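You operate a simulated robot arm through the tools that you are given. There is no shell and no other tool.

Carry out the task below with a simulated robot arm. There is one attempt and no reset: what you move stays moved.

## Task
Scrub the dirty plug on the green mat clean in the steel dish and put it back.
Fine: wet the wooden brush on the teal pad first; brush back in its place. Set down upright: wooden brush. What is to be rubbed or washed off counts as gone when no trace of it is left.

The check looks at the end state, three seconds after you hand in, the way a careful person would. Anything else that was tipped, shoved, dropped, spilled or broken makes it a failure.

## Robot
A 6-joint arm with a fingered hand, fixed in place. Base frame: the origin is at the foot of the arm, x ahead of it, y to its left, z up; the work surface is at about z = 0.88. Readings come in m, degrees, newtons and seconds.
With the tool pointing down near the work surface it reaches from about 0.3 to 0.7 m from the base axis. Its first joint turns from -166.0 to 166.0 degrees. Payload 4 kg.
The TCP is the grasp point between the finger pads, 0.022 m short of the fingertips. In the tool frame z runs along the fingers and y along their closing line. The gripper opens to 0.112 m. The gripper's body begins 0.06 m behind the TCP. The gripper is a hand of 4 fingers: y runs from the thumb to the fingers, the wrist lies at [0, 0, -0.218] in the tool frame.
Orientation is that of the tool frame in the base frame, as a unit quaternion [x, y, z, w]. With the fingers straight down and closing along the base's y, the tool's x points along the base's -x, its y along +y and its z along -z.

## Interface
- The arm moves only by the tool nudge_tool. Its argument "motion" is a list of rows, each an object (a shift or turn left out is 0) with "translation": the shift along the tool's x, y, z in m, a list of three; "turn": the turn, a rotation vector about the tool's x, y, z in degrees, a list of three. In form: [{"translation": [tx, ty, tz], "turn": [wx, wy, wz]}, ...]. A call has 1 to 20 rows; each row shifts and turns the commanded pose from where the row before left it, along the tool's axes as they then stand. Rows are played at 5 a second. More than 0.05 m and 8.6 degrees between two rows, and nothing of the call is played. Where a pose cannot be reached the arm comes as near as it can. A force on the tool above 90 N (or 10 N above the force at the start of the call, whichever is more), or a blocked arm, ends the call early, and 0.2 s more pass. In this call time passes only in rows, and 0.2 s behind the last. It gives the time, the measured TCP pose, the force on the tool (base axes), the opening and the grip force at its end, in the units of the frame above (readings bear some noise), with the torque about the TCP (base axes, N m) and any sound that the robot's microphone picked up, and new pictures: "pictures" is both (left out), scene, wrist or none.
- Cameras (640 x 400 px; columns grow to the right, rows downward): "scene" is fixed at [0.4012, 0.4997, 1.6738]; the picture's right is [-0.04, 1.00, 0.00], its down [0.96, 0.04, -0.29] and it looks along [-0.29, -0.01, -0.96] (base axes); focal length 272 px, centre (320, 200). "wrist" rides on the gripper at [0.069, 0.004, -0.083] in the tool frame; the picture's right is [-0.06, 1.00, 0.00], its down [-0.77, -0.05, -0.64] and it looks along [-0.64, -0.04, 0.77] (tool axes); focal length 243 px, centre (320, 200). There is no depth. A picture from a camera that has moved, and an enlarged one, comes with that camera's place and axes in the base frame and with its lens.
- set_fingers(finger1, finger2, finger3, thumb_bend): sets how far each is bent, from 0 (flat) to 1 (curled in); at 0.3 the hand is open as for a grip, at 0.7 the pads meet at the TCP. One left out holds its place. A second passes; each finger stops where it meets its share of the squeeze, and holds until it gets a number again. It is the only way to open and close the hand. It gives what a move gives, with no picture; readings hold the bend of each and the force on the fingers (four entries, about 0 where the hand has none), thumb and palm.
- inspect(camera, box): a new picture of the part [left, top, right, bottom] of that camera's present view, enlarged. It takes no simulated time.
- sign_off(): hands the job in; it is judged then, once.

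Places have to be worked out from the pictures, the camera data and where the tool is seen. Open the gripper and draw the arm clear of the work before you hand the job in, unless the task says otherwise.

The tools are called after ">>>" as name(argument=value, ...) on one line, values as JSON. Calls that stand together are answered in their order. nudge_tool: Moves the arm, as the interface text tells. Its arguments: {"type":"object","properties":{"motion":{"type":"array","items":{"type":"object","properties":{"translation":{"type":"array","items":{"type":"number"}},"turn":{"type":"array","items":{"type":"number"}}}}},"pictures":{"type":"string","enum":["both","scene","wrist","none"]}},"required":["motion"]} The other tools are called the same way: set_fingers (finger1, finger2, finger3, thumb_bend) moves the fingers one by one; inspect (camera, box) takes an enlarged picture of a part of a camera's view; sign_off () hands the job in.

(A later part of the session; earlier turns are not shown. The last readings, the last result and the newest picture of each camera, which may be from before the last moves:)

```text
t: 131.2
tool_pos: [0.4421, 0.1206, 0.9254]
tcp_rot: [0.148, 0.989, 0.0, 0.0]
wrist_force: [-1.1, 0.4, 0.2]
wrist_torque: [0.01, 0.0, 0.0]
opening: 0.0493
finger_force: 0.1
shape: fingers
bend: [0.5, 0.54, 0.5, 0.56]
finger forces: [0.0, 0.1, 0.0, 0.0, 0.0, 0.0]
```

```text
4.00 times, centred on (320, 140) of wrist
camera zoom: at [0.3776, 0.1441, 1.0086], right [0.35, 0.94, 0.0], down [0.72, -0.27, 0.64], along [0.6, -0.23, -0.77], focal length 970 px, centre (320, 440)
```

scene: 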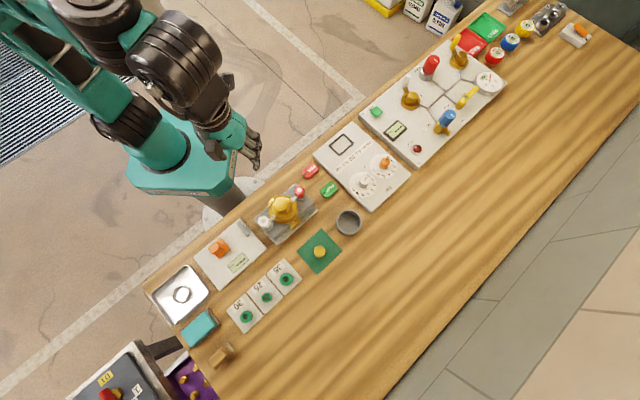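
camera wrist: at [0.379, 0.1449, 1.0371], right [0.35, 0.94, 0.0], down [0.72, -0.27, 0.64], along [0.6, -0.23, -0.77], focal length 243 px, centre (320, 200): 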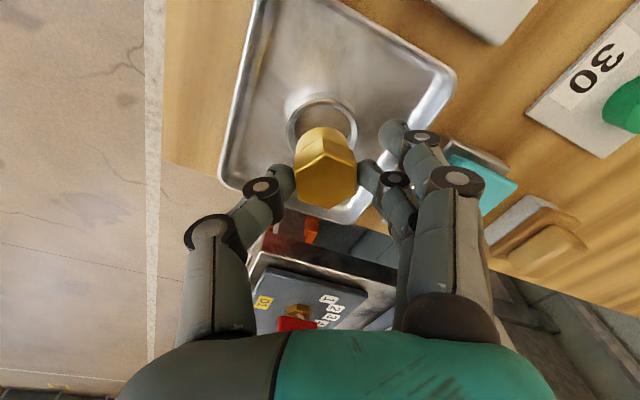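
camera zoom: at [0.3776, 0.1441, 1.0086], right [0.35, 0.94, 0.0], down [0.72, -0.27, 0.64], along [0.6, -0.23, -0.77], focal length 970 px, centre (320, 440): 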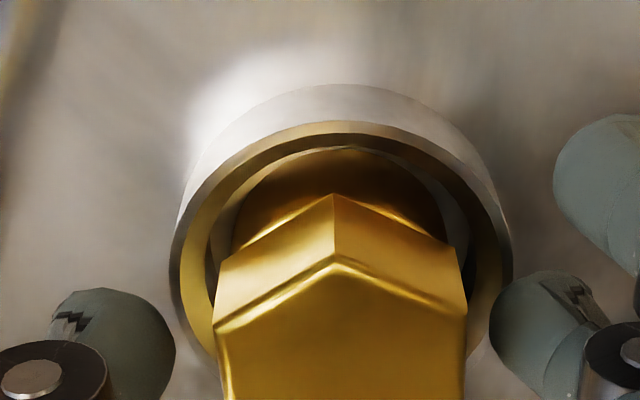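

Clean release with the plug centred in the ring. I rise, check the face, and head for the brush.

>>> nudge_tool(motion=[{"translation": [0, 0, -0.005]}, {"translation": [0, 0, -0.015]}, {"translation": [0, 0, -0.03]}, {"translation": [0, 0, -0.03]}, {"translation": [0, 0, -0.03]}], pictures="wrist")

>>> inspect(camera="wrist", box=[276, 60, 372, 120])

>>> inspect(camera="scene", box=[160, 278, 196, 308])

>>> inspect(camera="scene", box=[196, 330, 244, 374])

```text
t: 132.4
tool_pos: [0.4436, 0.1233, 1.035]
tcp_rot: [0.148, 0.989, 0.0, 0.001]
wrist_force: [0.1, 0.6, 0.4]
wrist_torque: [0.02, 0.01, 0.02]
opening: 0.0492
finger_force: 0.1
shape: fingers
bend: [0.5, 0.54, 0.5, 0.56]
finger forces: [0.1, 0.0, 0.0, 0.0, 0.0, 0.0]
camera wrist: at [0.3782, 0.1462, 1.1178], right [0.35, 0.94, 0.0], down [0.72, -0.27, 0.64], along [0.6, -0.23, -0.77], focal length 243 px, centre (320, 200)
```

wrist: 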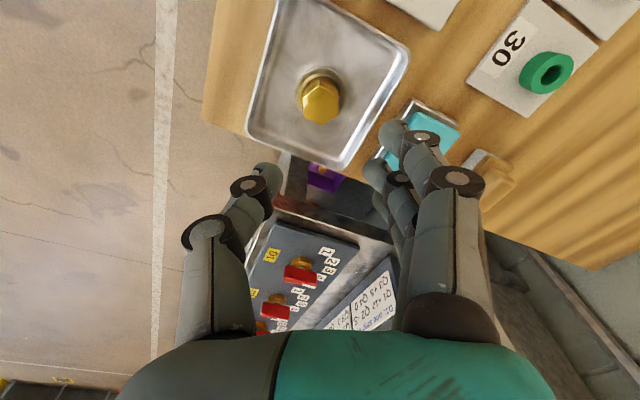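

```text
6.67 times, centred on (324, 90) of wrist
camera zoom: at [0.3782, 0.1462, 1.1178], right [0.35, 0.94, 0.0], down [0.72, -0.27, 0.64], along [0.6, -0.23, -0.77], focal length 1618 px, centre (293, 933)
```

zoom: 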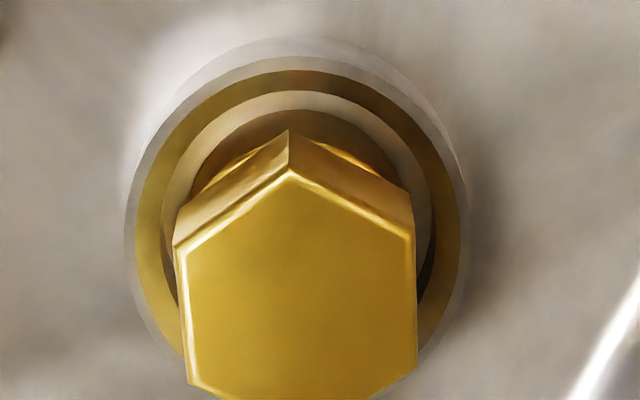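

```text
13.33 times, centred on (178, 293) of scene
camera zoom: at [0.4012, 0.4997, 1.6738], right [-0.04, 1.0, 0.0], down [0.96, 0.04, -0.29], along [-0.29, -0.01, -0.96], focal length 3623 px, centre (2213, -1040)
```

zoom: 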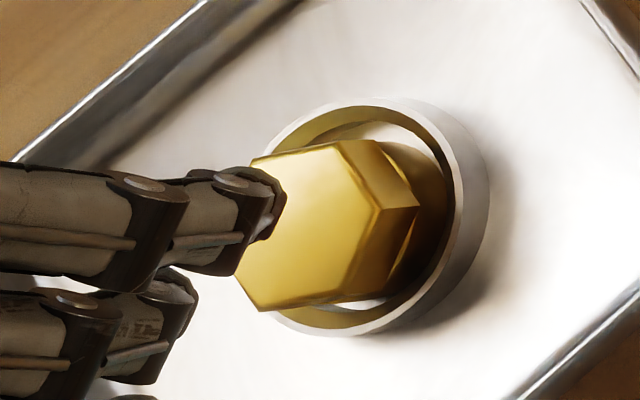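

```text
9.09 times, centred on (220, 352) of scene
camera zoom: at [0.4012, 0.4997, 1.6738], right [-0.04, 1.0, 0.0], down [0.96, 0.04, -0.29], along [-0.29, -0.01, -0.96], focal length 2470 px, centre (1229, -1182)
```

zoom: 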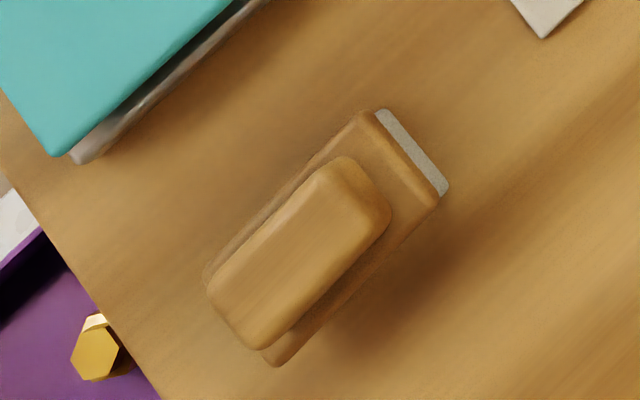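

The plug sits ready. I go over the brush at z≈1.0 with the hand turned to 47°.

>>> set_fingers(finger1=0.53, finger2=0.53, finger3=0.53, thumb_bend=0.53)

>>> nudge_tool(motion=[{"translation": [-0.0202, 0.0332, 0]}, {"translation": [-0.0202, 0.0332, 0]}, {"translation": [-0.0202, 0.0332, 0.01]}, {"translation": [-0.0202, 0.0331, 0.012]}, {"translation": [-0.0202, 0.0331, 0.013]}, {"turn": [0, 0, 7.5]}, {"turn": [0, 0, 7.5]}, {"turn": [0, 0, 7.5]}, {"turn": [0, 0, 7.5]}], pictures="wrist")

>>> inspect(camera="wrist", box=[240, 60, 400, 160])

```text
t: 133.4
tool_pos: [0.4425, 0.1224, 1.0348]
tcp_rot: [0.148, 0.989, 0.001, 0.0]
wrist_force: [-0.3, 0.0, 0.0]
wrist_torque: [0.04, -0.01, 0.03]
opening: 0.0493
finger_force: 0.1
shape: fingers
bend: [0.53, 0.53, 0.53, 0.53]
finger forces: [0.0, 0.1, 0.0, 0.0, 0.1, 0.0]
```

```text
t: 135.4
tool_pos: [0.5879, 0.2526, 1.0026]
tcp_rot: [0.4, 0.917, 0.0, 0.001]
wrist_force: [-0.2, 0.3, -0.1]
wrist_torque: [-0.04, -0.01, 0.02]
opening: 0.0493
finger_force: 0.0
shape: fingers
bend: [0.53, 0.53, 0.53, 0.53]
finger forces: [0.1, 0.0, 0.1, 0.0, 0.1, 0.0]
camera wrist: at [0.5439, 0.3041, 1.0842], right [0.77, 0.63, 0.0], down [0.48, -0.59, 0.64], along [0.41, -0.5, -0.77], focal length 243 px, centre (320, 200)
```

wrist: 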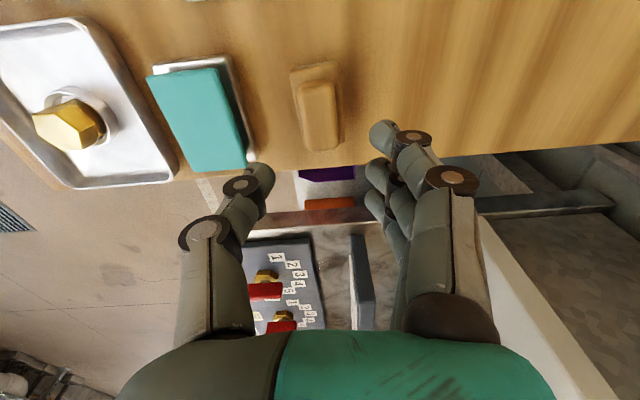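

```text
4.00 times, centred on (320, 110) of wrist
camera zoom: at [0.5439, 0.3041, 1.0842], right [0.77, 0.63, 0.0], down [0.48, -0.59, 0.64], along [0.41, -0.5, -0.77], focal length 970 px, centre (320, 560)
```

zoom: 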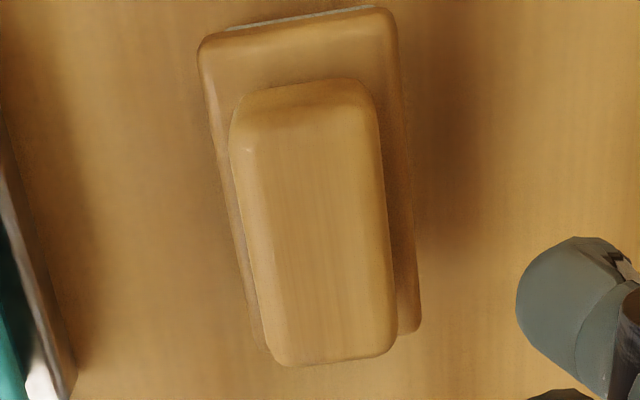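

The brush's axis is 2° off the hand; I turn −2°, offset +2.7 mm in tool y for the pinch centre, and descend to z≈0.937.

>>> nudge_tool(motion=[{"turn": [0, 0, -2]}, {"translation": [0, 0.0027, 0.015]}, {"translation": [0, 0, 0.018]}, {"translation": [0, 0, 0.018]}, {"translation": [0, 0, 0.012]}], pictures="none")

>>> set_fingers(finger1=0.6, finger2=0.6, finger3=0.6, thumb_bend=0.6)

>>> inspect(camera="wrist", box=[220, 80, 444, 220])

```text
t: 136.6
tool_pos: [0.5894, 0.2524, 0.9366]
tcp_rot: [0.382, 0.924, 0.001, 0.0]
wrist_force: [-0.4, -0.4, -0.9]
wrist_torque: [-0.01, -0.02, 0.0]
opening: 0.0493
finger_force: 0.0
shape: fingers
bend: [0.53, 0.53, 0.53, 0.53]
finger forces: [0.0, 0.0, 0.1, 0.1, 0.0, 0.1]
```

```text
t: 137.6
tool_pos: [0.5899, 0.2524, 0.938]
tcp_rot: [0.382, 0.924, 0.0, 0.001]
wrist_force: [0.3, -0.5, -0.2]
wrist_torque: [-0.03, 0.02, -0.01]
opening: 0.0314
finger_force: 0.0
shape: fingers
bend: [0.6, 0.6, 0.6, 0.6]
finger forces: [0.1, 0.0, 0.1, 0.0, 0.1, 0.0]
```

```text
2.86 times, centred on (332, 150) of wrist
camera zoom: at [0.5438, 0.3031, 1.0207], right [0.75, 0.66, 0.0], down [0.51, -0.58, 0.64], along [0.42, -0.48, -0.77], focal length 693 px, centre (286, 343)
```

zoom: 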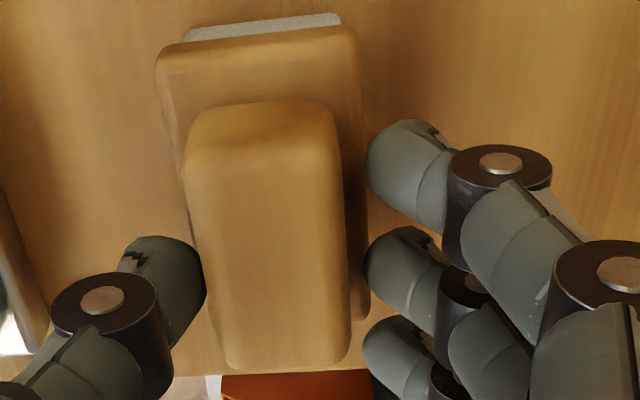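

Thumb and fingers straddle the grip block above the plate. I close firmly.

>>> set_fingers(finger1=0.74, finger2=0.74, finger3=0.74, thumb_bend=0.74)

>>> nudge_tool(motion=[{"translation": [0, 0, -0.004]}, {"translation": [0, 0, -0.008]}, {"translation": [0, 0, -0.015]}, {"translation": [0, 0, -0.02]}], pictures="wrist")

>>> inspect(camera="wrist", box=[220, 80, 444, 220])

```text
t: 138.6
tool_pos: [0.59, 0.2523, 0.9381]
tcp_rot: [0.383, 0.924, 0.0, 0.0]
wrist_force: [0.6, 0.1, -0.2]
wrist_torque: [-0.02, -0.01, 0.06]
opening: 0.0219
finger_force: 15.1
shape: fingers
bend: [0.71, 0.7, 0.73, 0.66]
finger forces: [5.8, 7.5, 2.4, 0.1, 14.9, 0.1]
```

```text
t: 139.6
tool_pos: [0.5894, 0.254, 0.9848]
tcp_rot: [0.383, 0.924, 0.0, 0.0]
wrist_force: [-0.2, 0.1, -1.3]
wrist_torque: [-0.06, 0.02, -0.03]
opening: 0.0219
finger_force: 15.4
shape: fingers
bend: [0.71, 0.7, 0.73, 0.66]
finger forces: [5.9, 7.6, 2.3, 0.0, 14.8, 0.0]
camera wrist: at [0.5429, 0.3048, 1.0682], right [0.75, 0.66, 0.0], down [0.51, -0.58, 0.64], along [0.42, -0.48, -0.77], focal length 243 px, centre (320, 200)
```

wrist: 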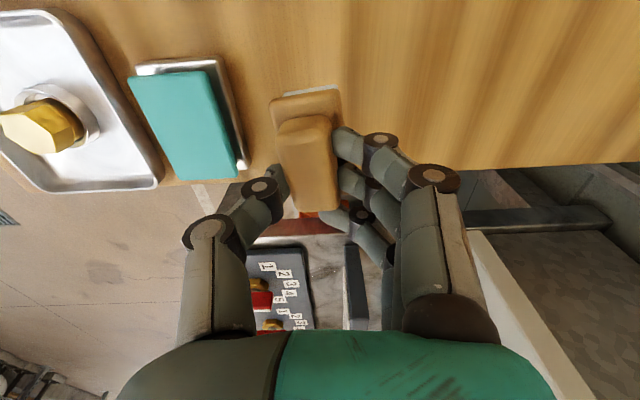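

```text
2.86 times, centred on (332, 150) of wrist
camera zoom: at [0.5429, 0.3048, 1.0682], right [0.75, 0.66, 0.0], down [0.51, -0.58, 0.64], along [0.42, -0.48, -0.77], focal length 693 px, centre (286, 343)
```

zoom: 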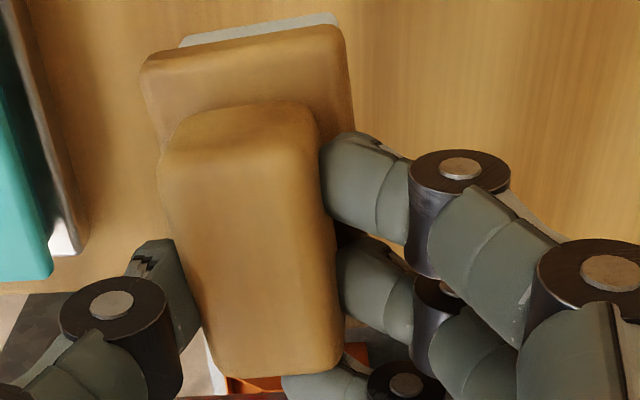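

Firm grip at 15 N and the brush is lifted. I take it to the teal pad to wet it again.

>>> nudge_tool(motion=[{"translation": [0.0009, -0.0208, 0]}, {"translation": [0.0009, -0.0208, 0]}, {"translation": [0.0009, -0.0208, 0]}, {"translation": [0.0008, -0.0208, 0]}, {"translation": [0, 0, 0.01]}, {"translation": [0, 0, 0.008]}, {"translation": [0, 0, 0.003]}], pictures="wrist")

>>> nudge_tool(motion=[{"translation": [0, 0, 0.001]}, {"translation": [0, 0, 0.001]}], pictures="none")

>>> inspect(camera="wrist", box=[240, 50, 400, 150])

```text
t: 141.2
tool_pos: [0.5292, 0.1945, 0.9642]
tcp_rot: [0.383, 0.924, 0.0, 0.001]
wrist_force: [0.6, 0.2, -0.5]
wrist_torque: [0.01, 0.01, 0.0]
opening: 0.0219
finger_force: 15.4
shape: fingers
bend: [0.71, 0.7, 0.73, 0.66]
finger forces: [6.2, 7.6, 2.4, 0.1, 15.0, 0.1]
camera wrist: at [0.4826, 0.2467, 1.0468], right [0.75, 0.66, 0.0], down [0.51, -0.58, 0.64], along [0.42, -0.48, -0.77], focal length 243 px, centre (320, 200)
```

wrist: 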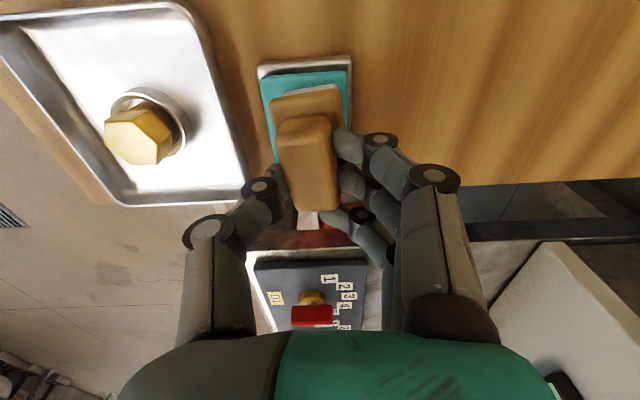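

```text
t: 141.8
tool_pos: [0.529, 0.1956, 0.9623]
tcp_rot: [0.382, 0.924, -0.001, 0.0]
wrist_force: [-1.0, 0.2, 2.1]
wrist_torque: [-0.03, 0.01, -0.03]
opening: 0.0219
finger_force: 15.3
shape: fingers
bend: [0.71, 0.7, 0.73, 0.66]
finger forces: [6.2, 7.4, 2.2, 0.0, 14.9, 0.1]
```

```text
4.00 times, centred on (320, 100) of wrist
camera zoom: at [0.4833, 0.2468, 1.0452], right [0.75, 0.66, 0.0], down [0.51, -0.58, 0.64], along [0.42, -0.48, -0.77], focal length 970 px, centre (320, 600)
```

zoom: 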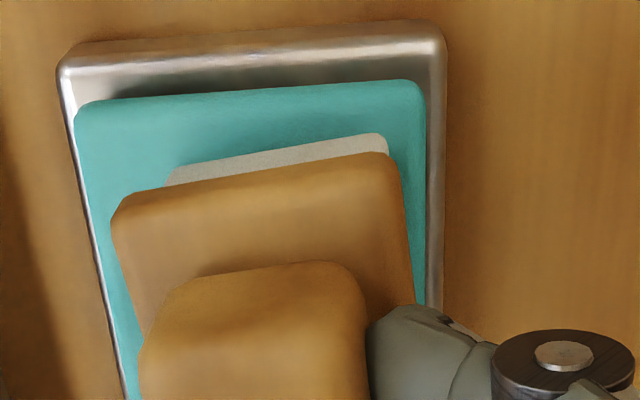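

The bristles touch the pad (2 N). I press 1–2 mm more and hold with tiny rubs.

>>> nudge_tool(motion=[{"translation": [0, 0, 0.001]}, {"translation": [0, 0, 0.001]}, {"translation": [0, 0, 0.001]}, {"translation": [0.002, 0, 0]}, {"translation": [0, 0, 0]}, {"translation": [-0.002, 0, 0]}, {"translation": [0, 0, 0]}, {"translation": [0, 0, 0]}, {"translation": [0, 0, 0]}], pictures="none")

>>> inspect(camera="wrist", box=[240, 50, 400, 150])

```text
t: 143.8
tool_pos: [0.5276, 0.1965, 0.9595]
tcp_rot: [0.383, 0.924, 0.0, 0.0]
wrist_force: [-0.5, 0.6, 0.9]
wrist_torque: [-0.03, 0.05, 0.01]
opening: 0.0221
finger_force: 15.1
shape: fingers
bend: [0.71, 0.7, 0.73, 0.66]
finger forces: [6.2, 7.4, 2.2, 0.0, 15.0, 0.0]
```

```text
4.00 times, centred on (320, 100) of wrist
camera zoom: at [0.482, 0.2473, 1.0422], right [0.75, 0.66, 0.0], down [0.51, -0.58, 0.64], along [0.42, -0.48, -0.77], focal length 970 px, centre (320, 600)
```

zoom: 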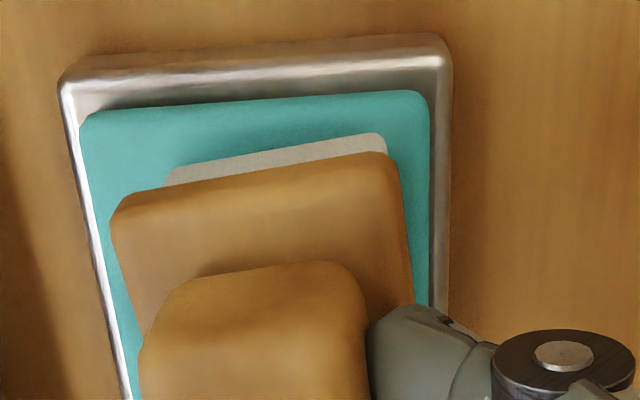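

The brush is wet. I lift and carry it over the plug.

>>> nudge_tool(motion=[{"translation": [0, 0, -0.005]}, {"translation": [0, 0, -0.01]}, {"translation": [0, 0, -0.015]}, {"translation": [0, 0, -0.015]}, {"translation": [0.0013, -0.0175, 0]}, {"translation": [0.0013, -0.0175, 0]}, {"translation": [0.0013, -0.0175, 0]}, {"translation": [0.0014, -0.0175, 0]}, {"translation": [0.0014, -0.0175, 0]}, {"translation": [0.0014, -0.0176, 0]}, {"translation": [0, 0, 0.01]}, {"translation": [0, 0, 0.01]}, {"translation": [0, 0, 0.008]}], pictures="wrist")

>>> inspect(camera="wrist", box=[220, 60, 444, 200])

>>> inspect(camera="scene", box=[140, 260, 220, 320])

```text
t: 146.6
tool_pos: [0.4496, 0.1279, 0.9751]
tcp_rot: [0.383, 0.924, 0.0, 0.0]
wrist_force: [0.2, 0.2, -0.7]
wrist_torque: [0.01, -0.01, -0.02]
opening: 0.0218
finger_force: 15.5
shape: fingers
bend: [0.71, 0.7, 0.73, 0.66]
finger forces: [5.7, 7.8, 2.0, 0.1, 14.7, 0.0]
camera wrist: at [0.404, 0.179, 1.0579], right [0.75, 0.66, 0.0], down [0.51, -0.58, 0.64], along [0.42, -0.48, -0.77], focal length 243 px, centre (320, 200)
```

wrist: 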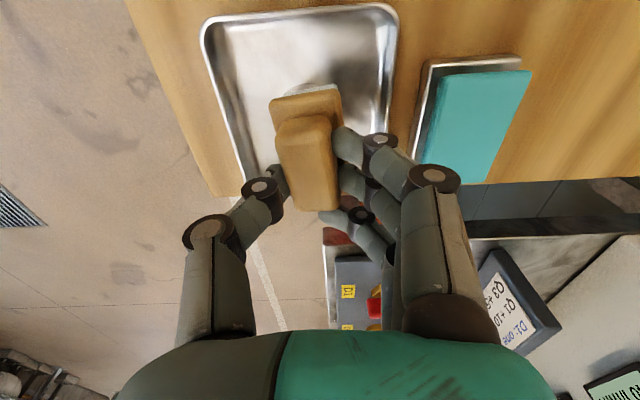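

```text
2.86 times, centred on (332, 130) of wrist
camera zoom: at [0.404, 0.179, 1.0579], right [0.75, 0.66, 0.0], down [0.51, -0.58, 0.64], along [0.42, -0.48, -0.77], focal length 693 px, centre (286, 400)
```

zoom: 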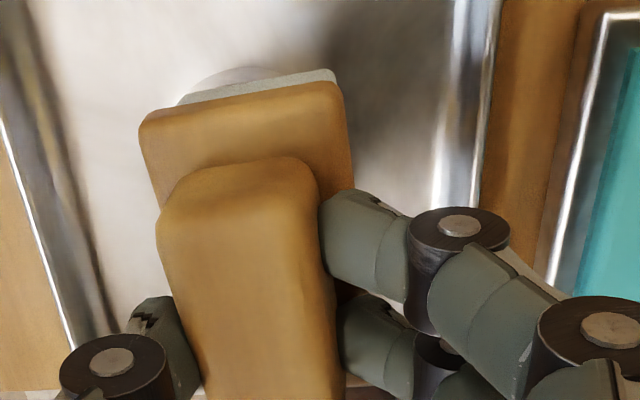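

```text
6.67 times, centred on (180, 290) of scene
camera zoom: at [0.4012, 0.4997, 1.6738], right [-0.04, 1.0, 0.0], down [0.96, 0.04, -0.29], along [-0.29, -0.01, -0.96], focal length 1812 px, centre (1253, -400)
```

zoom: 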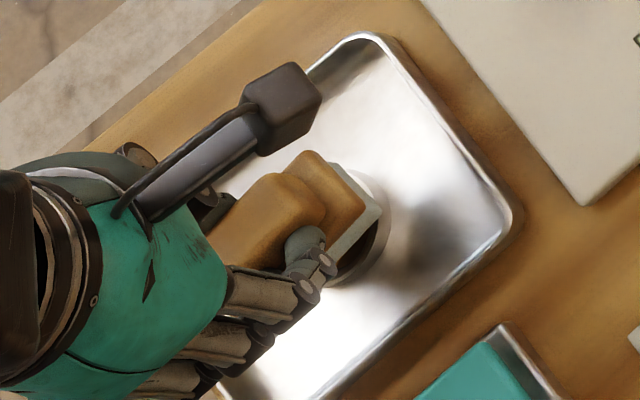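

The brush is over the plug at z≈0.975. I lower in fine steps to contact.

>>> nudge_tool(motion=[{"translation": [0, 0, 0.001]}, {"translation": [0, 0, 0.001]}, {"translation": [0, 0, 0.001]}], pictures="none")

>>> nudge_tool(motion=[{"translation": [0, 0, 0.0007]}, {"translation": [0, 0, 0]}], pictures="none")

```text
t: 147.4
tool_pos: [0.4492, 0.1271, 0.9723]
tcp_rot: [0.383, 0.924, -0.001, 0.0]
wrist_force: [0.0, -0.5, -0.3]
wrist_torque: [-0.01, -0.01, 0.02]
opening: 0.0219
finger_force: 14.8
shape: fingers
bend: [0.71, 0.7, 0.73, 0.66]
finger forces: [5.8, 7.7, 2.1, 0.1, 14.5, 0.1]
```

```text
t: 148.0
tool_pos: [0.4493, 0.1275, 0.9709]
tcp_rot: [0.382, 0.924, 0.0, 0.0]
wrist_force: [0.2, -0.4, 2.3]
wrist_torque: [-0.03, 0.02, -0.01]
opening: 0.0217
finger_force: 15.5
shape: fingers
bend: [0.71, 0.7, 0.73, 0.66]
finger forces: [6.0, 7.7, 2.3, 0.0, 14.8, 0.0]
```

Contact at ~3 N. I add 0.4 mm and stroke at the centre first.

>>> nudge_tool(motion=[{"translation": [0, 0, 0.0004]}, {"translation": [0.004, 0, 0]}, {"translation": [0.004, 0, 0]}, {"translation": [-0.004, 0, 0]}, {"translation": [-0.004, 0, 0]}, {"translation": [-0.004, 0, 0]}, {"translation": [-0.004, 0, 0]}, {"translation": [0.004, 0, 0]}, {"translation": [0.004, 0, 0]}, {"translation": [0.004, 0, 0]}, {"translation": [0.004, 0, 0]}, {"translation": [-0.004, 0, 0]}, {"translation": [-0.004, 0, 0]}, {"translation": [-0.004, 0, 0]}, {"translation": [-0.004, 0, 0]}, {"translation": [0.004, 0, 0]}, {"translation": [0.004, 0, 0]}], pictures="none")

>>> nudge_tool(motion=[{"translation": [0, -0.003, 0]}, {"translation": [0.004, -0.002, 0]}, {"translation": [0.004, 0, 0]}, {"translation": [-0.004, 0, 0]}, {"translation": [-0.004, 0, 0]}, {"translation": [-0.004, 0, 0]}, {"translation": [-0.004, 0, 0]}, {"translation": [0.004, 0, 0]}, {"translation": [0.004, 0, 0]}, {"translation": [0.004, 0, 0]}, {"translation": [0.004, 0, 0]}, {"translation": [-0.004, 0, 0]}, {"translation": [-0.004, 0, 0]}, {"translation": [-0.004, 0, 0]}, {"translation": [-0.004, 0, 0]}, {"translation": [0.004, 0, 0]}, {"translation": [0.004, 0, 0]}], pictures="none")

>>> inspect(camera="wrist", box=[220, 60, 444, 200])

>>> inspect(camera="scene", box=[140, 260, 220, 320])

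```text
t: 151.6
tool_pos: [0.4471, 0.129, 0.9712]
tcp_rot: [0.382, 0.924, 0.0, 0.001]
wrist_force: [1.0, -0.3, 1.9]
wrist_torque: [-0.02, -0.01, 0.02]
opening: 0.0216
finger_force: 16.1
shape: fingers
bend: [0.71, 0.7, 0.73, 0.67]
finger forces: [5.8, 8.3, 2.4, 0.1, 15.0, 0.1]
```

```text
t: 155.2
tool_pos: [0.445, 0.1243, 0.9717]
tcp_rot: [0.382, 0.924, 0.0, 0.0]
wrist_force: [0.7, -0.7, 5.0]
wrist_torque: [-0.09, 0.07, 0.02]
opening: 0.0217
finger_force: 15.1
shape: fingers
bend: [0.71, 0.7, 0.73, 0.67]
finger forces: [5.6, 8.2, 2.4, 0.0, 15.4, 0.1]
```

```text
2.86 times, centred on (332, 130) of wrist
camera zoom: at [0.3992, 0.1755, 1.054], right [0.75, 0.66, 0.0], down [0.51, -0.58, 0.64], along [0.42, -0.48, -0.77], focal length 693 px, centre (286, 400)
```

zoom: 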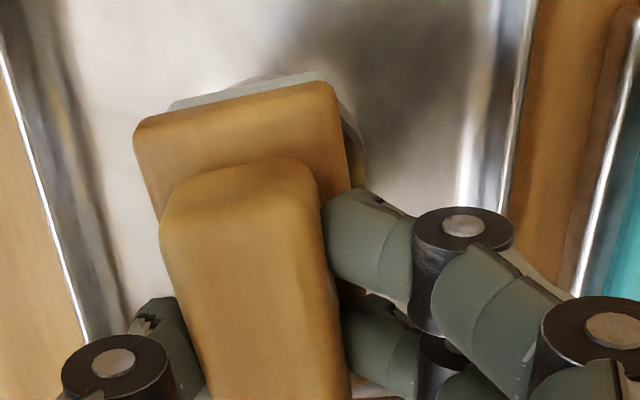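

```text
6.67 times, centred on (180, 290) of scene
camera zoom: at [0.4012, 0.4997, 1.6738], right [-0.04, 1.0, 0.0], down [0.96, 0.04, -0.29], along [-0.29, -0.01, -0.96], focal length 1812 px, centre (1253, -400)
```

zoom: 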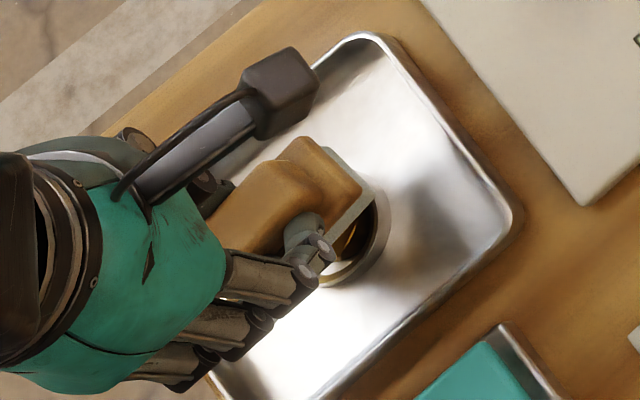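

Contact holds at ~5 N. I shift another 3–4 mm toward the thumb side and stroke there, then sweep back across to the other side.

>>> nudge_tool(motion=[{"translation": [0.004, -0.002, 0]}, {"translation": [0.004, -0.0015, 0]}, {"translation": [-0.004, 0, 0]}, {"translation": [-0.004, 0, 0]}, {"translation": [-0.004, 0, 0]}, {"translation": [-0.004, 0, 0]}, {"translation": [0.004, 0, 0]}, {"translation": [0.004, 0, 0]}, {"translation": [0.004, 0, 0]}, {"translation": [0.004, 0, 0]}, {"translation": [-0.004, 0, 0]}, {"translation": [-0.004, 0, 0]}, {"translation": [-0.004, 0, 0]}, {"translation": [-0.004, 0, 0]}, {"translation": [0.004, 0, 0]}, {"translation": [0.004, 0, 0]}], pictures="none")

>>> nudge_tool(motion=[{"translation": [0, 0.003, 0]}, {"translation": [0, 0.003, 0]}, {"translation": [0, 0.003, 0]}, {"translation": [0.004, 0, 0]}, {"translation": [0.004, 0, 0]}, {"translation": [-0.004, 0, 0]}, {"translation": [-0.004, 0, 0]}, {"translation": [-0.004, 0, 0]}, {"translation": [-0.004, 0, 0]}, {"translation": [0.004, 0, 0]}, {"translation": [0.004, 0, 0]}, {"translation": [0, 0.003, 0]}, {"translation": [0.004, 0, 0]}, {"translation": [0.004, 0, 0]}, {"translation": [-0.004, 0, 0]}, {"translation": [-0.004, 0, 0]}, {"translation": [-0.004, 0, 0]}, {"translation": [-0.004, 0, 0]}, {"translation": [0.004, 0, 0]}, {"translation": [0.004, 0, 0]}], pictures="none")

>>> nudge_tool(motion=[{"translation": [0, 0, -0.01]}, {"translation": [0, 0, -0.015]}, {"translation": [0, 0.02, -0.015]}, {"translation": [0, 0.03, 0]}, {"translation": [0, 0.03, 0]}], pictures="wrist")

>>> inspect(camera="wrist", box=[165, 75, 245, 145])

>>> inspect(camera="scene", box=[160, 278, 196, 308])

```text
t: 158.6
tool_pos: [0.4424, 0.1205, 0.9714]
tcp_rot: [0.383, 0.924, 0.001, 0.0]
wrist_force: [1.0, -1.1, 3.5]
wrist_torque: [-0.05, 0.06, -0.03]
opening: 0.0216
finger_force: 15.1
shape: fingers
bend: [0.71, 0.7, 0.73, 0.67]
finger forces: [5.7, 8.2, 2.3, 0.1, 15.0, 0.0]
```

```text
t: 162.8
tool_pos: [0.4509, 0.1297, 0.9706]
tcp_rot: [0.382, 0.924, 0.0, 0.0]
wrist_force: [0.4, -1.6, 3.1]
wrist_torque: [-0.04, 0.03, 0.02]
opening: 0.0216
finger_force: 15.7
shape: fingers
bend: [0.71, 0.7, 0.73, 0.67]
finger forces: [5.7, 8.3, 2.3, 0.0, 15.0, 0.0]
```

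```text
t: 164.0
tool_pos: [0.5074, 0.1879, 1.0091]
tcp_rot: [0.382, 0.924, 0.0, 0.0]
wrist_force: [-0.2, -0.6, -0.7]
wrist_torque: [-0.01, -0.03, -0.04]
opening: 0.0214
finger_force: 15.2
shape: fingers
bend: [0.71, 0.7, 0.73, 0.67]
finger forces: [5.7, 8.1, 1.9, 0.0, 14.5, 0.1]
camera wrist: at [0.4617, 0.2381, 1.092], right [0.75, 0.66, 0.0], down [0.51, -0.58, 0.64], along [0.42, -0.48, -0.77], focal length 243 px, centre (320, 200)
```

wrist: 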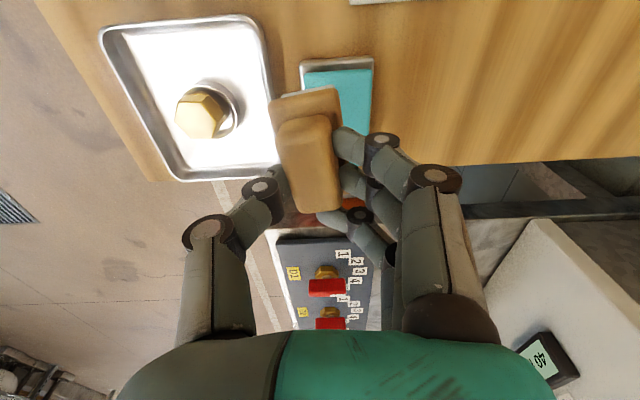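

```text
5.71 times, centred on (205, 110) of wrist
camera zoom: at [0.4617, 0.2381, 1.092], right [0.75, 0.66, 0.0], down [0.51, -0.58, 0.64], along [0.42, -0.48, -0.77], focal length 1386 px, centre (977, 714)
```

zoom: 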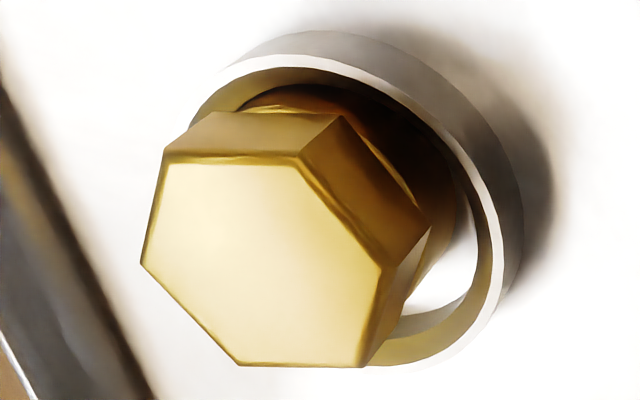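

```text
13.33 times, centred on (178, 293) of scene
camera zoom: at [0.4012, 0.4997, 1.6738], right [-0.04, 1.0, 0.0], down [0.96, 0.04, -0.29], along [-0.29, -0.01, -0.96], focal length 3623 px, centre (2213, -1040)
```

zoom: 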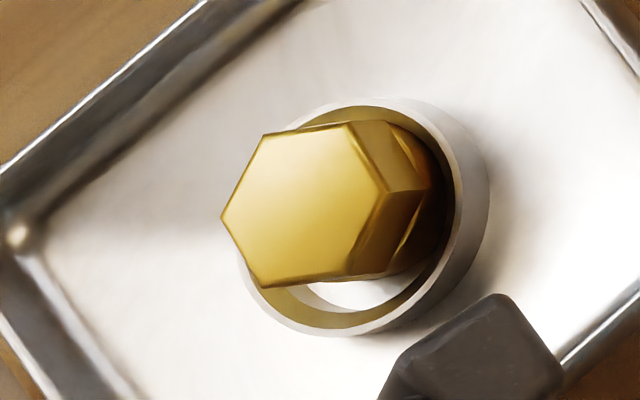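

The face looks clean from here, but the plug slid ~6 mm in the ring. To be thorough I do another full round centred on its new position.

>>> nudge_tool(motion=[{"translation": [0, -0.03, 0]}, {"translation": [0, -0.03, 0]}, {"translation": [-0.001, -0.0295, 0.01]}, {"translation": [0, 0, 0.015]}, {"translation": [0, 0, 0.013]}, {"translation": [0, 0, 0.0015]}, {"translation": [0, 0, 0.0005]}], pictures="none")

>>> nudge_tool(motion=[{"translation": [0, 0, 0.0003]}, {"translation": [0, 0, 0]}], pictures="none")

```text
t: 165.6
tool_pos: [0.4452, 0.1215, 0.9719]
tcp_rot: [0.383, 0.924, -0.001, 0.0]
wrist_force: [0.0, 0.3, 0.1]
wrist_torque: [-0.01, 0.01, -0.02]
opening: 0.0214
finger_force: 15.2
shape: fingers
bend: [0.71, 0.7, 0.73, 0.67]
finger forces: [5.4, 8.1, 2.0, 0.1, 14.5, 0.0]
```

```text
t: 166.2
tool_pos: [0.4455, 0.1224, 0.9718]
tcp_rot: [0.383, 0.924, 0.0, 0.001]
wrist_force: [-0.7, 0.2, 2.7]
wrist_torque: [-0.02, 0.03, 0.0]
opening: 0.0217
finger_force: 15.2
shape: fingers
bend: [0.71, 0.7, 0.73, 0.67]
finger forces: [5.5, 8.0, 2.0, 0.1, 14.7, 0.0]
```

Contact at ~3 N; I add 0.3 mm and stroke at centre, then thumb side, then finger side.

>>> nudge_tool(motion=[{"translation": [0, 0, 0.0003]}, {"translation": [0.004, 0, 0]}, {"translation": [0.004, 0, 0]}, {"translation": [-0.004, 0, 0]}, {"translation": [-0.004, 0, 0]}, {"translation": [-0.004, 0, 0]}, {"translation": [-0.004, 0, 0]}, {"translation": [0.004, 0, 0]}, {"translation": [0.004, 0, 0]}, {"translation": [0.004, -0.002, 0]}, {"translation": [0.004, -0.002, 0]}, {"translation": [-0.004, 0, 0]}, {"translation": [-0.004, 0, 0]}, {"translation": [-0.004, 0, 0]}, {"translation": [-0.004, 0, 0]}, {"translation": [0.004, 0, 0]}, {"translation": [0.004, 0, 0]}], pictures="none")

>>> nudge_tool(motion=[{"translation": [0.004, 0, 0]}, {"translation": [0.004, 0, 0]}, {"translation": [-0.004, 0, 0]}, {"translation": [-0.004, 0, 0]}, {"translation": [-0.004, 0, 0]}, {"translation": [-0.004, 0, 0]}, {"translation": [0.004, 0, 0]}, {"translation": [0.004, 0, 0]}, {"translation": [0, 0.002, 0]}, {"translation": [0, 0.003, 0]}, {"translation": [0, 0.003, 0]}, {"translation": [0.004, 0, 0]}, {"translation": [0.004, 0, 0]}, {"translation": [-0.004, 0, 0]}, {"translation": [-0.004, 0, 0]}, {"translation": [-0.004, 0, 0]}, {"translation": [-0.004, 0, 0]}, {"translation": [0.004, 0, 0]}, {"translation": [0.004, 0, 0]}], pictures="none")

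>>> nudge_tool(motion=[{"translation": [0.004, 0, 0]}, {"translation": [0.004, 0, 0]}, {"translation": [-0.004, 0, 0]}, {"translation": [-0.004, 0, 0]}, {"translation": [-0.004, 0, 0]}, {"translation": [-0.004, 0, 0]}, {"translation": [0.004, 0, 0]}, {"translation": [0.004, 0, 0]}, {"translation": [0, -0.003, 0]}, {"translation": [0, -0.003, 0]}, {"translation": [0, -0.003, 0]}, {"translation": [0.004, 0, 0]}, {"translation": [0.004, 0, 0]}, {"translation": [-0.004, 0, 0]}, {"translation": [-0.004, 0, 0]}, {"translation": [-0.004, 0, 0]}, {"translation": [-0.004, 0, 0]}, {"translation": [0.004, 0, 0]}, {"translation": [0.004, 0, 0]}], pictures="none")

>>> inspect(camera="scene", box=[140, 260, 220, 320])

```text
t: 169.8
tool_pos: [0.4409, 0.1201, 0.9713]
tcp_rot: [0.382, 0.924, 0.0, 0.0]
wrist_force: [0.6, -0.8, 1.8]
wrist_torque: [-0.05, 0.04, -0.02]
opening: 0.0215
finger_force: 14.9
shape: fingers
bend: [0.71, 0.7, 0.73, 0.67]
finger forces: [5.6, 8.2, 2.0, 0.0, 14.8, 0.1]
```

```text
t: 173.8
tool_pos: [0.4479, 0.1249, 0.9704]
tcp_rot: [0.383, 0.924, 0.0, -0.001]
wrist_force: [1.6, -1.2, 5.6]
wrist_torque: [-0.15, 0.07, 0.01]
opening: 0.0213
finger_force: 15.4
shape: fingers
bend: [0.71, 0.7, 0.73, 0.67]
finger forces: [5.6, 8.4, 2.3, 0.0, 15.2, 0.0]
```

```text
t: 177.8
tool_pos: [0.4422, 0.1181, 0.9713]
tcp_rot: [0.383, 0.924, 0.0, -0.001]
wrist_force: [0.8, -1.7, 4.6]
wrist_torque: [-0.02, 0.0, -0.01]
opening: 0.0212
finger_force: 15.8
shape: fingers
bend: [0.71, 0.7, 0.73, 0.67]
finger forces: [5.7, 8.4, 2.1, 0.1, 14.7, 0.0]
```

```text
6.67 times, centred on (180, 290) of scene
camera zoom: at [0.4012, 0.4997, 1.6738], right [-0.04, 1.0, 0.0], down [0.96, 0.04, -0.29], along [-0.29, -0.01, -0.96], focal length 1812 px, centre (1253, -400)
```

zoom: 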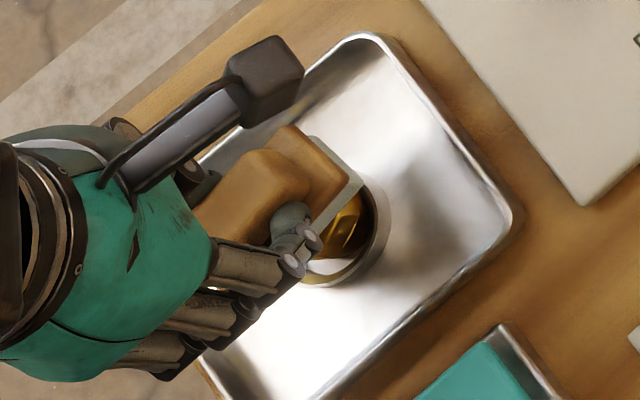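

I lift off and move aside, then check both the plug and how the brush sits in the hand before returning it.

>>> nudge_tool(motion=[{"translation": [0, 0, -0.01]}, {"translation": [0, 0, -0.015]}, {"translation": [0, 0.03, -0.02]}, {"translation": [0, 0.03, -0.02]}, {"translation": [0, 0.03, 0]}], pictures="wrist")

>>> inspect(camera="wrist", box=[165, 70, 245, 140])

>>> inspect(camera="scene", box=[160, 278, 196, 308])

>>> inspect(camera="wrist", box=[220, 60, 444, 200])

```text
t: 179.0
tool_pos: [0.5008, 0.1821, 1.0335]
tcp_rot: [0.383, 0.924, 0.0, -0.001]
wrist_force: [0.0, -1.2, -0.4]
wrist_torque: [-0.03, -0.03, -0.04]
opening: 0.0215
finger_force: 14.9
shape: fingers
bend: [0.71, 0.7, 0.73, 0.67]
finger forces: [5.4, 8.1, 1.8, 0.0, 14.3, 0.0]
camera wrist: at [0.4554, 0.2333, 1.1171], right [0.75, 0.66, 0.0], down [0.51, -0.58, 0.64], along [0.42, -0.48, -0.77], focal length 243 px, centre (320, 200)
```

wrist: 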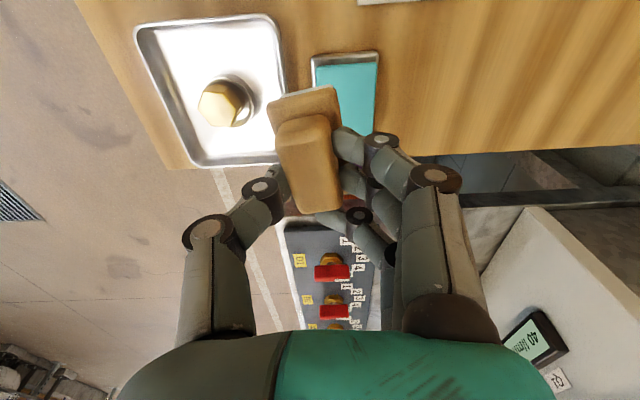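

```text
5.71 times, centred on (205, 105) of wrist
camera zoom: at [0.4554, 0.2333, 1.1171], right [0.75, 0.66, 0.0], down [0.51, -0.58, 0.64], along [0.42, -0.48, -0.77], focal length 1386 px, centre (977, 743)
```

zoom: 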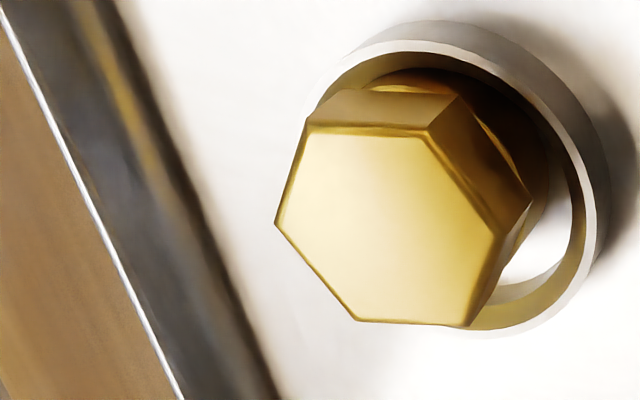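

```text
13.33 times, centred on (178, 293) of scene
camera zoom: at [0.4012, 0.4997, 1.6738], right [-0.04, 1.0, 0.0], down [0.96, 0.04, -0.29], along [-0.29, -0.01, -0.96], focal length 3623 px, centre (2213, -1040)
```

zoom: 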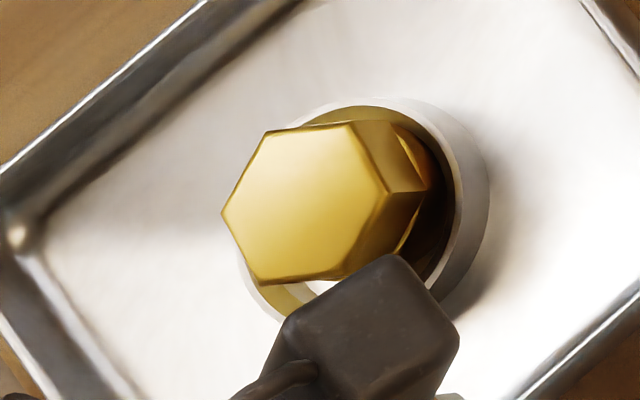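

```text
2.86 times, centred on (332, 130) of wrist
camera zoom: at [0.4554, 0.2333, 1.1171], right [0.75, 0.66, 0.0], down [0.51, -0.58, 0.64], along [0.42, -0.48, -0.77], focal length 693 px, centre (286, 400)
```

zoom: 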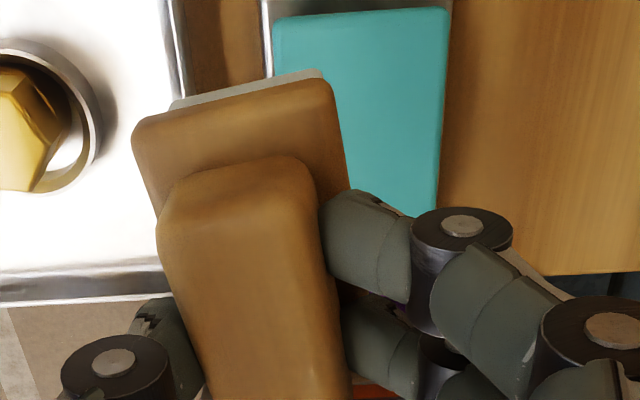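

The face looks uniform. I carry the brush back over its place and turn +3° to compensate for its yaw in the hand.

>>> nudge_tool(motion=[{"translation": [-0.0027, 0.0215, 0]}, {"translation": [-0.0027, 0.0215, 0]}, {"translation": [-0.0027, 0.0215, 0]}, {"translation": [-0.0027, 0.0215, 0]}, {"translation": [-0.0026, 0.0215, 0]}, {"turn": [0, 0, 3]}, {"translation": [0, 0, 0.03]}, {"translation": [0, 0, 0.03]}, {"translation": [0, 0, 0.025]}], pictures="wrist")

>>> inspect(camera="scene", box=[190, 325, 250, 370])

>>> inspect(camera="wrist", box=[220, 60, 444, 200])

```text
t: 181.0
tool_pos: [0.5913, 0.2508, 0.9516]
tcp_rot: [0.407, 0.914, 0.0, 0.001]
wrist_force: [0.0, 0.0, -0.6]
wrist_torque: [0.01, 0.0, -0.01]
opening: 0.0213
finger_force: 13.9
shape: fingers
bend: [0.71, 0.7, 0.73, 0.67]
finger forces: [5.2, 8.1, 1.7, 0.1, 14.0, 0.0]
camera wrist: at [0.5471, 0.3045, 1.0347], right [0.78, 0.62, 0.0], down [0.48, -0.6, 0.64], along [0.4, -0.5, -0.77], focal length 243 px, centre (320, 200)
```

wrist: 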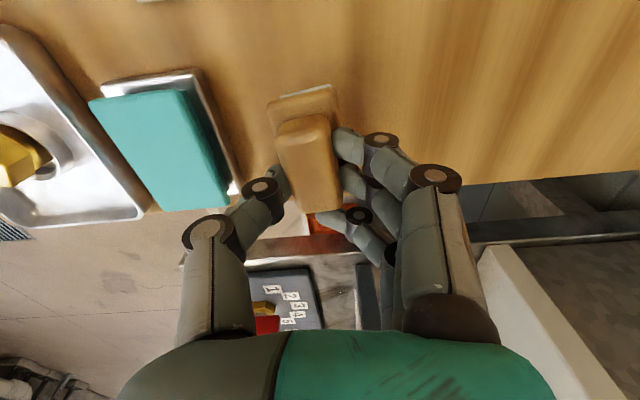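

```text
8.89 times, centred on (220, 348) of scene
camera zoom: at [0.4012, 0.4997, 1.6738], right [-0.04, 1.0, 0.0], down [0.96, 0.04, -0.29], along [-0.29, -0.01, -0.96], focal length 2416 px, centre (1209, -1111)
```

zoom: 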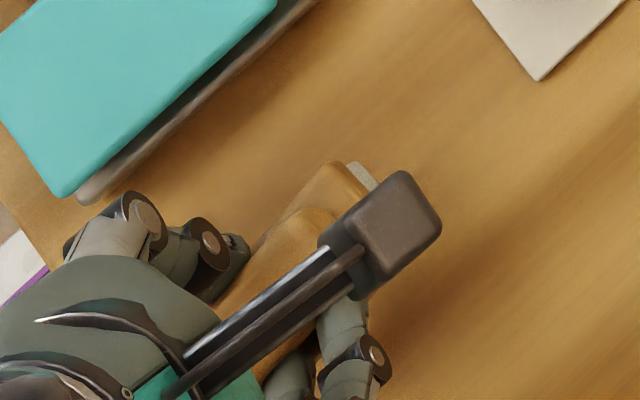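

```text
2.86 times, centred on (332, 130) of wrist
camera zoom: at [0.5471, 0.3045, 1.0347], right [0.78, 0.62, 0.0], down [0.48, -0.6, 0.64], along [0.4, -0.5, -0.77], focal length 693 px, centre (286, 400)
```

zoom: 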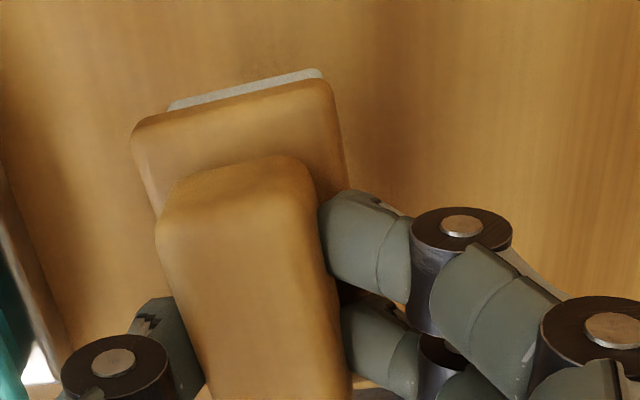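

The brush is directly above its original outline. I lower to near the bench, then step down to contact.

>>> nudge_tool(motion=[{"translation": [0, 0, 0.006]}, {"translation": [0, 0, 0.006]}], pictures="none")

>>> nudge_tool(motion=[{"translation": [0, 0, 0.001]}], pictures="none")

>>> nudge_tool(motion=[{"translation": [0, 0, 0.001]}], pictures="none")

>>> nudge_tool(motion=[{"translation": [0, 0, 0.001]}], pictures="none")

```text
t: 181.6
tool_pos: [0.5902, 0.2511, 0.94]
tcp_rot: [0.407, 0.914, -0.001, 0.0]
wrist_force: [-0.4, -0.4, -0.6]
wrist_torque: [-0.02, 0.0, 0.02]
opening: 0.0211
finger_force: 14.8
shape: fingers
bend: [0.71, 0.7, 0.73, 0.67]
finger forces: [5.3, 8.1, 1.8, 0.0, 14.1, 0.0]
```

```text
t: 182.0
tool_pos: [0.5899, 0.2493, 0.9398]
tcp_rot: [0.407, 0.913, 0.0, 0.001]
wrist_force: [-0.7, -0.7, -0.1]
wrist_torque: [-0.01, -0.03, -0.01]
opening: 0.0213
finger_force: 14.3
shape: fingers
bend: [0.71, 0.7, 0.73, 0.67]
finger forces: [5.3, 8.2, 1.7, 0.0, 14.0, 0.1]
```

```text
t: 182.4
tool_pos: [0.59, 0.2521, 0.9386]
tcp_rot: [0.406, 0.914, 0.0, 0.0]
wrist_force: [-0.3, -0.3, -0.1]
wrist_torque: [0.02, 0.03, 0.02]
opening: 0.0213
finger_force: 14.5
shape: fingers
bend: [0.71, 0.7, 0.73, 0.67]
finger forces: [5.3, 8.1, 1.6, 0.1, 13.9, 0.0]
```

```text
t: 182.8
tool_pos: [0.5888, 0.2495, 0.938]
tcp_rot: [0.407, 0.913, 0.001, 0.0]
wrist_force: [0.4, -0.8, 0.0]
wrist_torque: [0.01, -0.01, -0.03]
opening: 0.0216
finger_force: 14.4
shape: fingers
bend: [0.71, 0.7, 0.73, 0.67]
finger forces: [5.2, 8.1, 1.7, 0.0, 14.0, 0.0]
```

>>> nudge_tool(motion=[{"translation": [0, 0, 0.001]}], pictures="none")

>>> nudge_tool(motion=[{"translation": [0, 0, 0.001]}], pictures="none")

>>> nudge_tool(motion=[{"translation": [0, 0, 0.001]}], pictures="none")

```text
t: 183.2
tool_pos: [0.5897, 0.2492, 0.9359]
tcp_rot: [0.407, 0.914, 0.0, -0.001]
wrist_force: [0.4, 0.3, 0.7]
wrist_torque: [0.02, 0.05, 0.01]
opening: 0.0215
finger_force: 14.2
shape: fingers
bend: [0.71, 0.7, 0.73, 0.67]
finger forces: [5.4, 8.1, 1.8, 0.0, 14.2, 0.0]
```

```text
t: 183.6
tool_pos: [0.5908, 0.2503, 0.9337]
tcp_rot: [0.406, 0.914, 0.0, 0.001]
wrist_force: [1.1, -0.3, 3.6]
wrist_torque: [-0.03, 0.04, -0.01]
opening: 0.0215
finger_force: 15.0
shape: fingers
bend: [0.71, 0.7, 0.73, 0.67]
finger forces: [5.9, 8.4, 2.1, 0.0, 14.2, 0.0]
```

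```text
t: 184.0
tool_pos: [0.5905, 0.2495, 0.9339]
tcp_rot: [0.407, 0.913, 0.0, 0.001]
wrist_force: [1.7, -0.3, 11.1]
wrist_torque: [-0.05, 0.06, 0.0]
opening: 0.0208
finger_force: 17.0
shape: fingers
bend: [0.71, 0.7, 0.73, 0.67]
finger forces: [6.8, 8.6, 2.5, 0.0, 15.5, 0.0]
```

The brush is on the bench. I relieve 1 mm and open just enough to free the grip.

>>> nudge_tool(motion=[{"translation": [0, 0, -0.0012]}], pictures="none")

>>> set_fingers(finger1=0.64, finger2=0.64, finger3=0.64, thumb_bend=0.64)

>>> inspect(camera="wrist", box=[220, 60, 444, 200])

```text
t: 184.4
tool_pos: [0.5905, 0.249, 0.9353]
tcp_rot: [0.407, 0.913, -0.001, -0.001]
wrist_force: [2.5, 1.0, 7.1]
wrist_torque: [0.04, 0.03, -0.06]
opening: 0.0211
finger_force: 16.2
shape: fingers
bend: [0.71, 0.7, 0.73, 0.67]
finger forces: [7.0, 8.7, 2.3, 0.0, 14.5, 0.1]
```

```text
t: 185.4
tool_pos: [0.5904, 0.2493, 0.9351]
tcp_rot: [0.407, 0.914, 0.0, 0.0]
wrist_force: [0.4, 0.0, -0.8]
wrist_torque: [-0.04, 0.03, -0.02]
opening: 0.0238
finger_force: 2.0
shape: fingers
bend: [0.64, 0.62, 0.64, 0.63]
finger forces: [0.4, 1.5, 0.0, 0.0, 2.1, 0.0]
```

```text
2.86 times, centred on (332, 130) of wrist
camera zoom: at [0.5472, 0.3026, 1.0172], right [0.78, 0.62, 0.0], down [0.48, -0.6, 0.64], along [0.4, -0.5, -0.77], focal length 693 px, centre (286, 400)
```

zoom: 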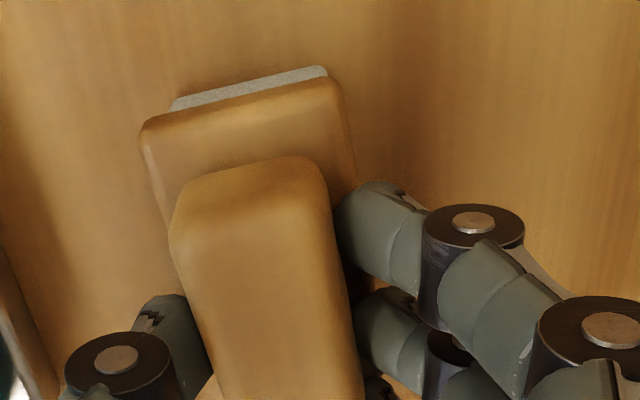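

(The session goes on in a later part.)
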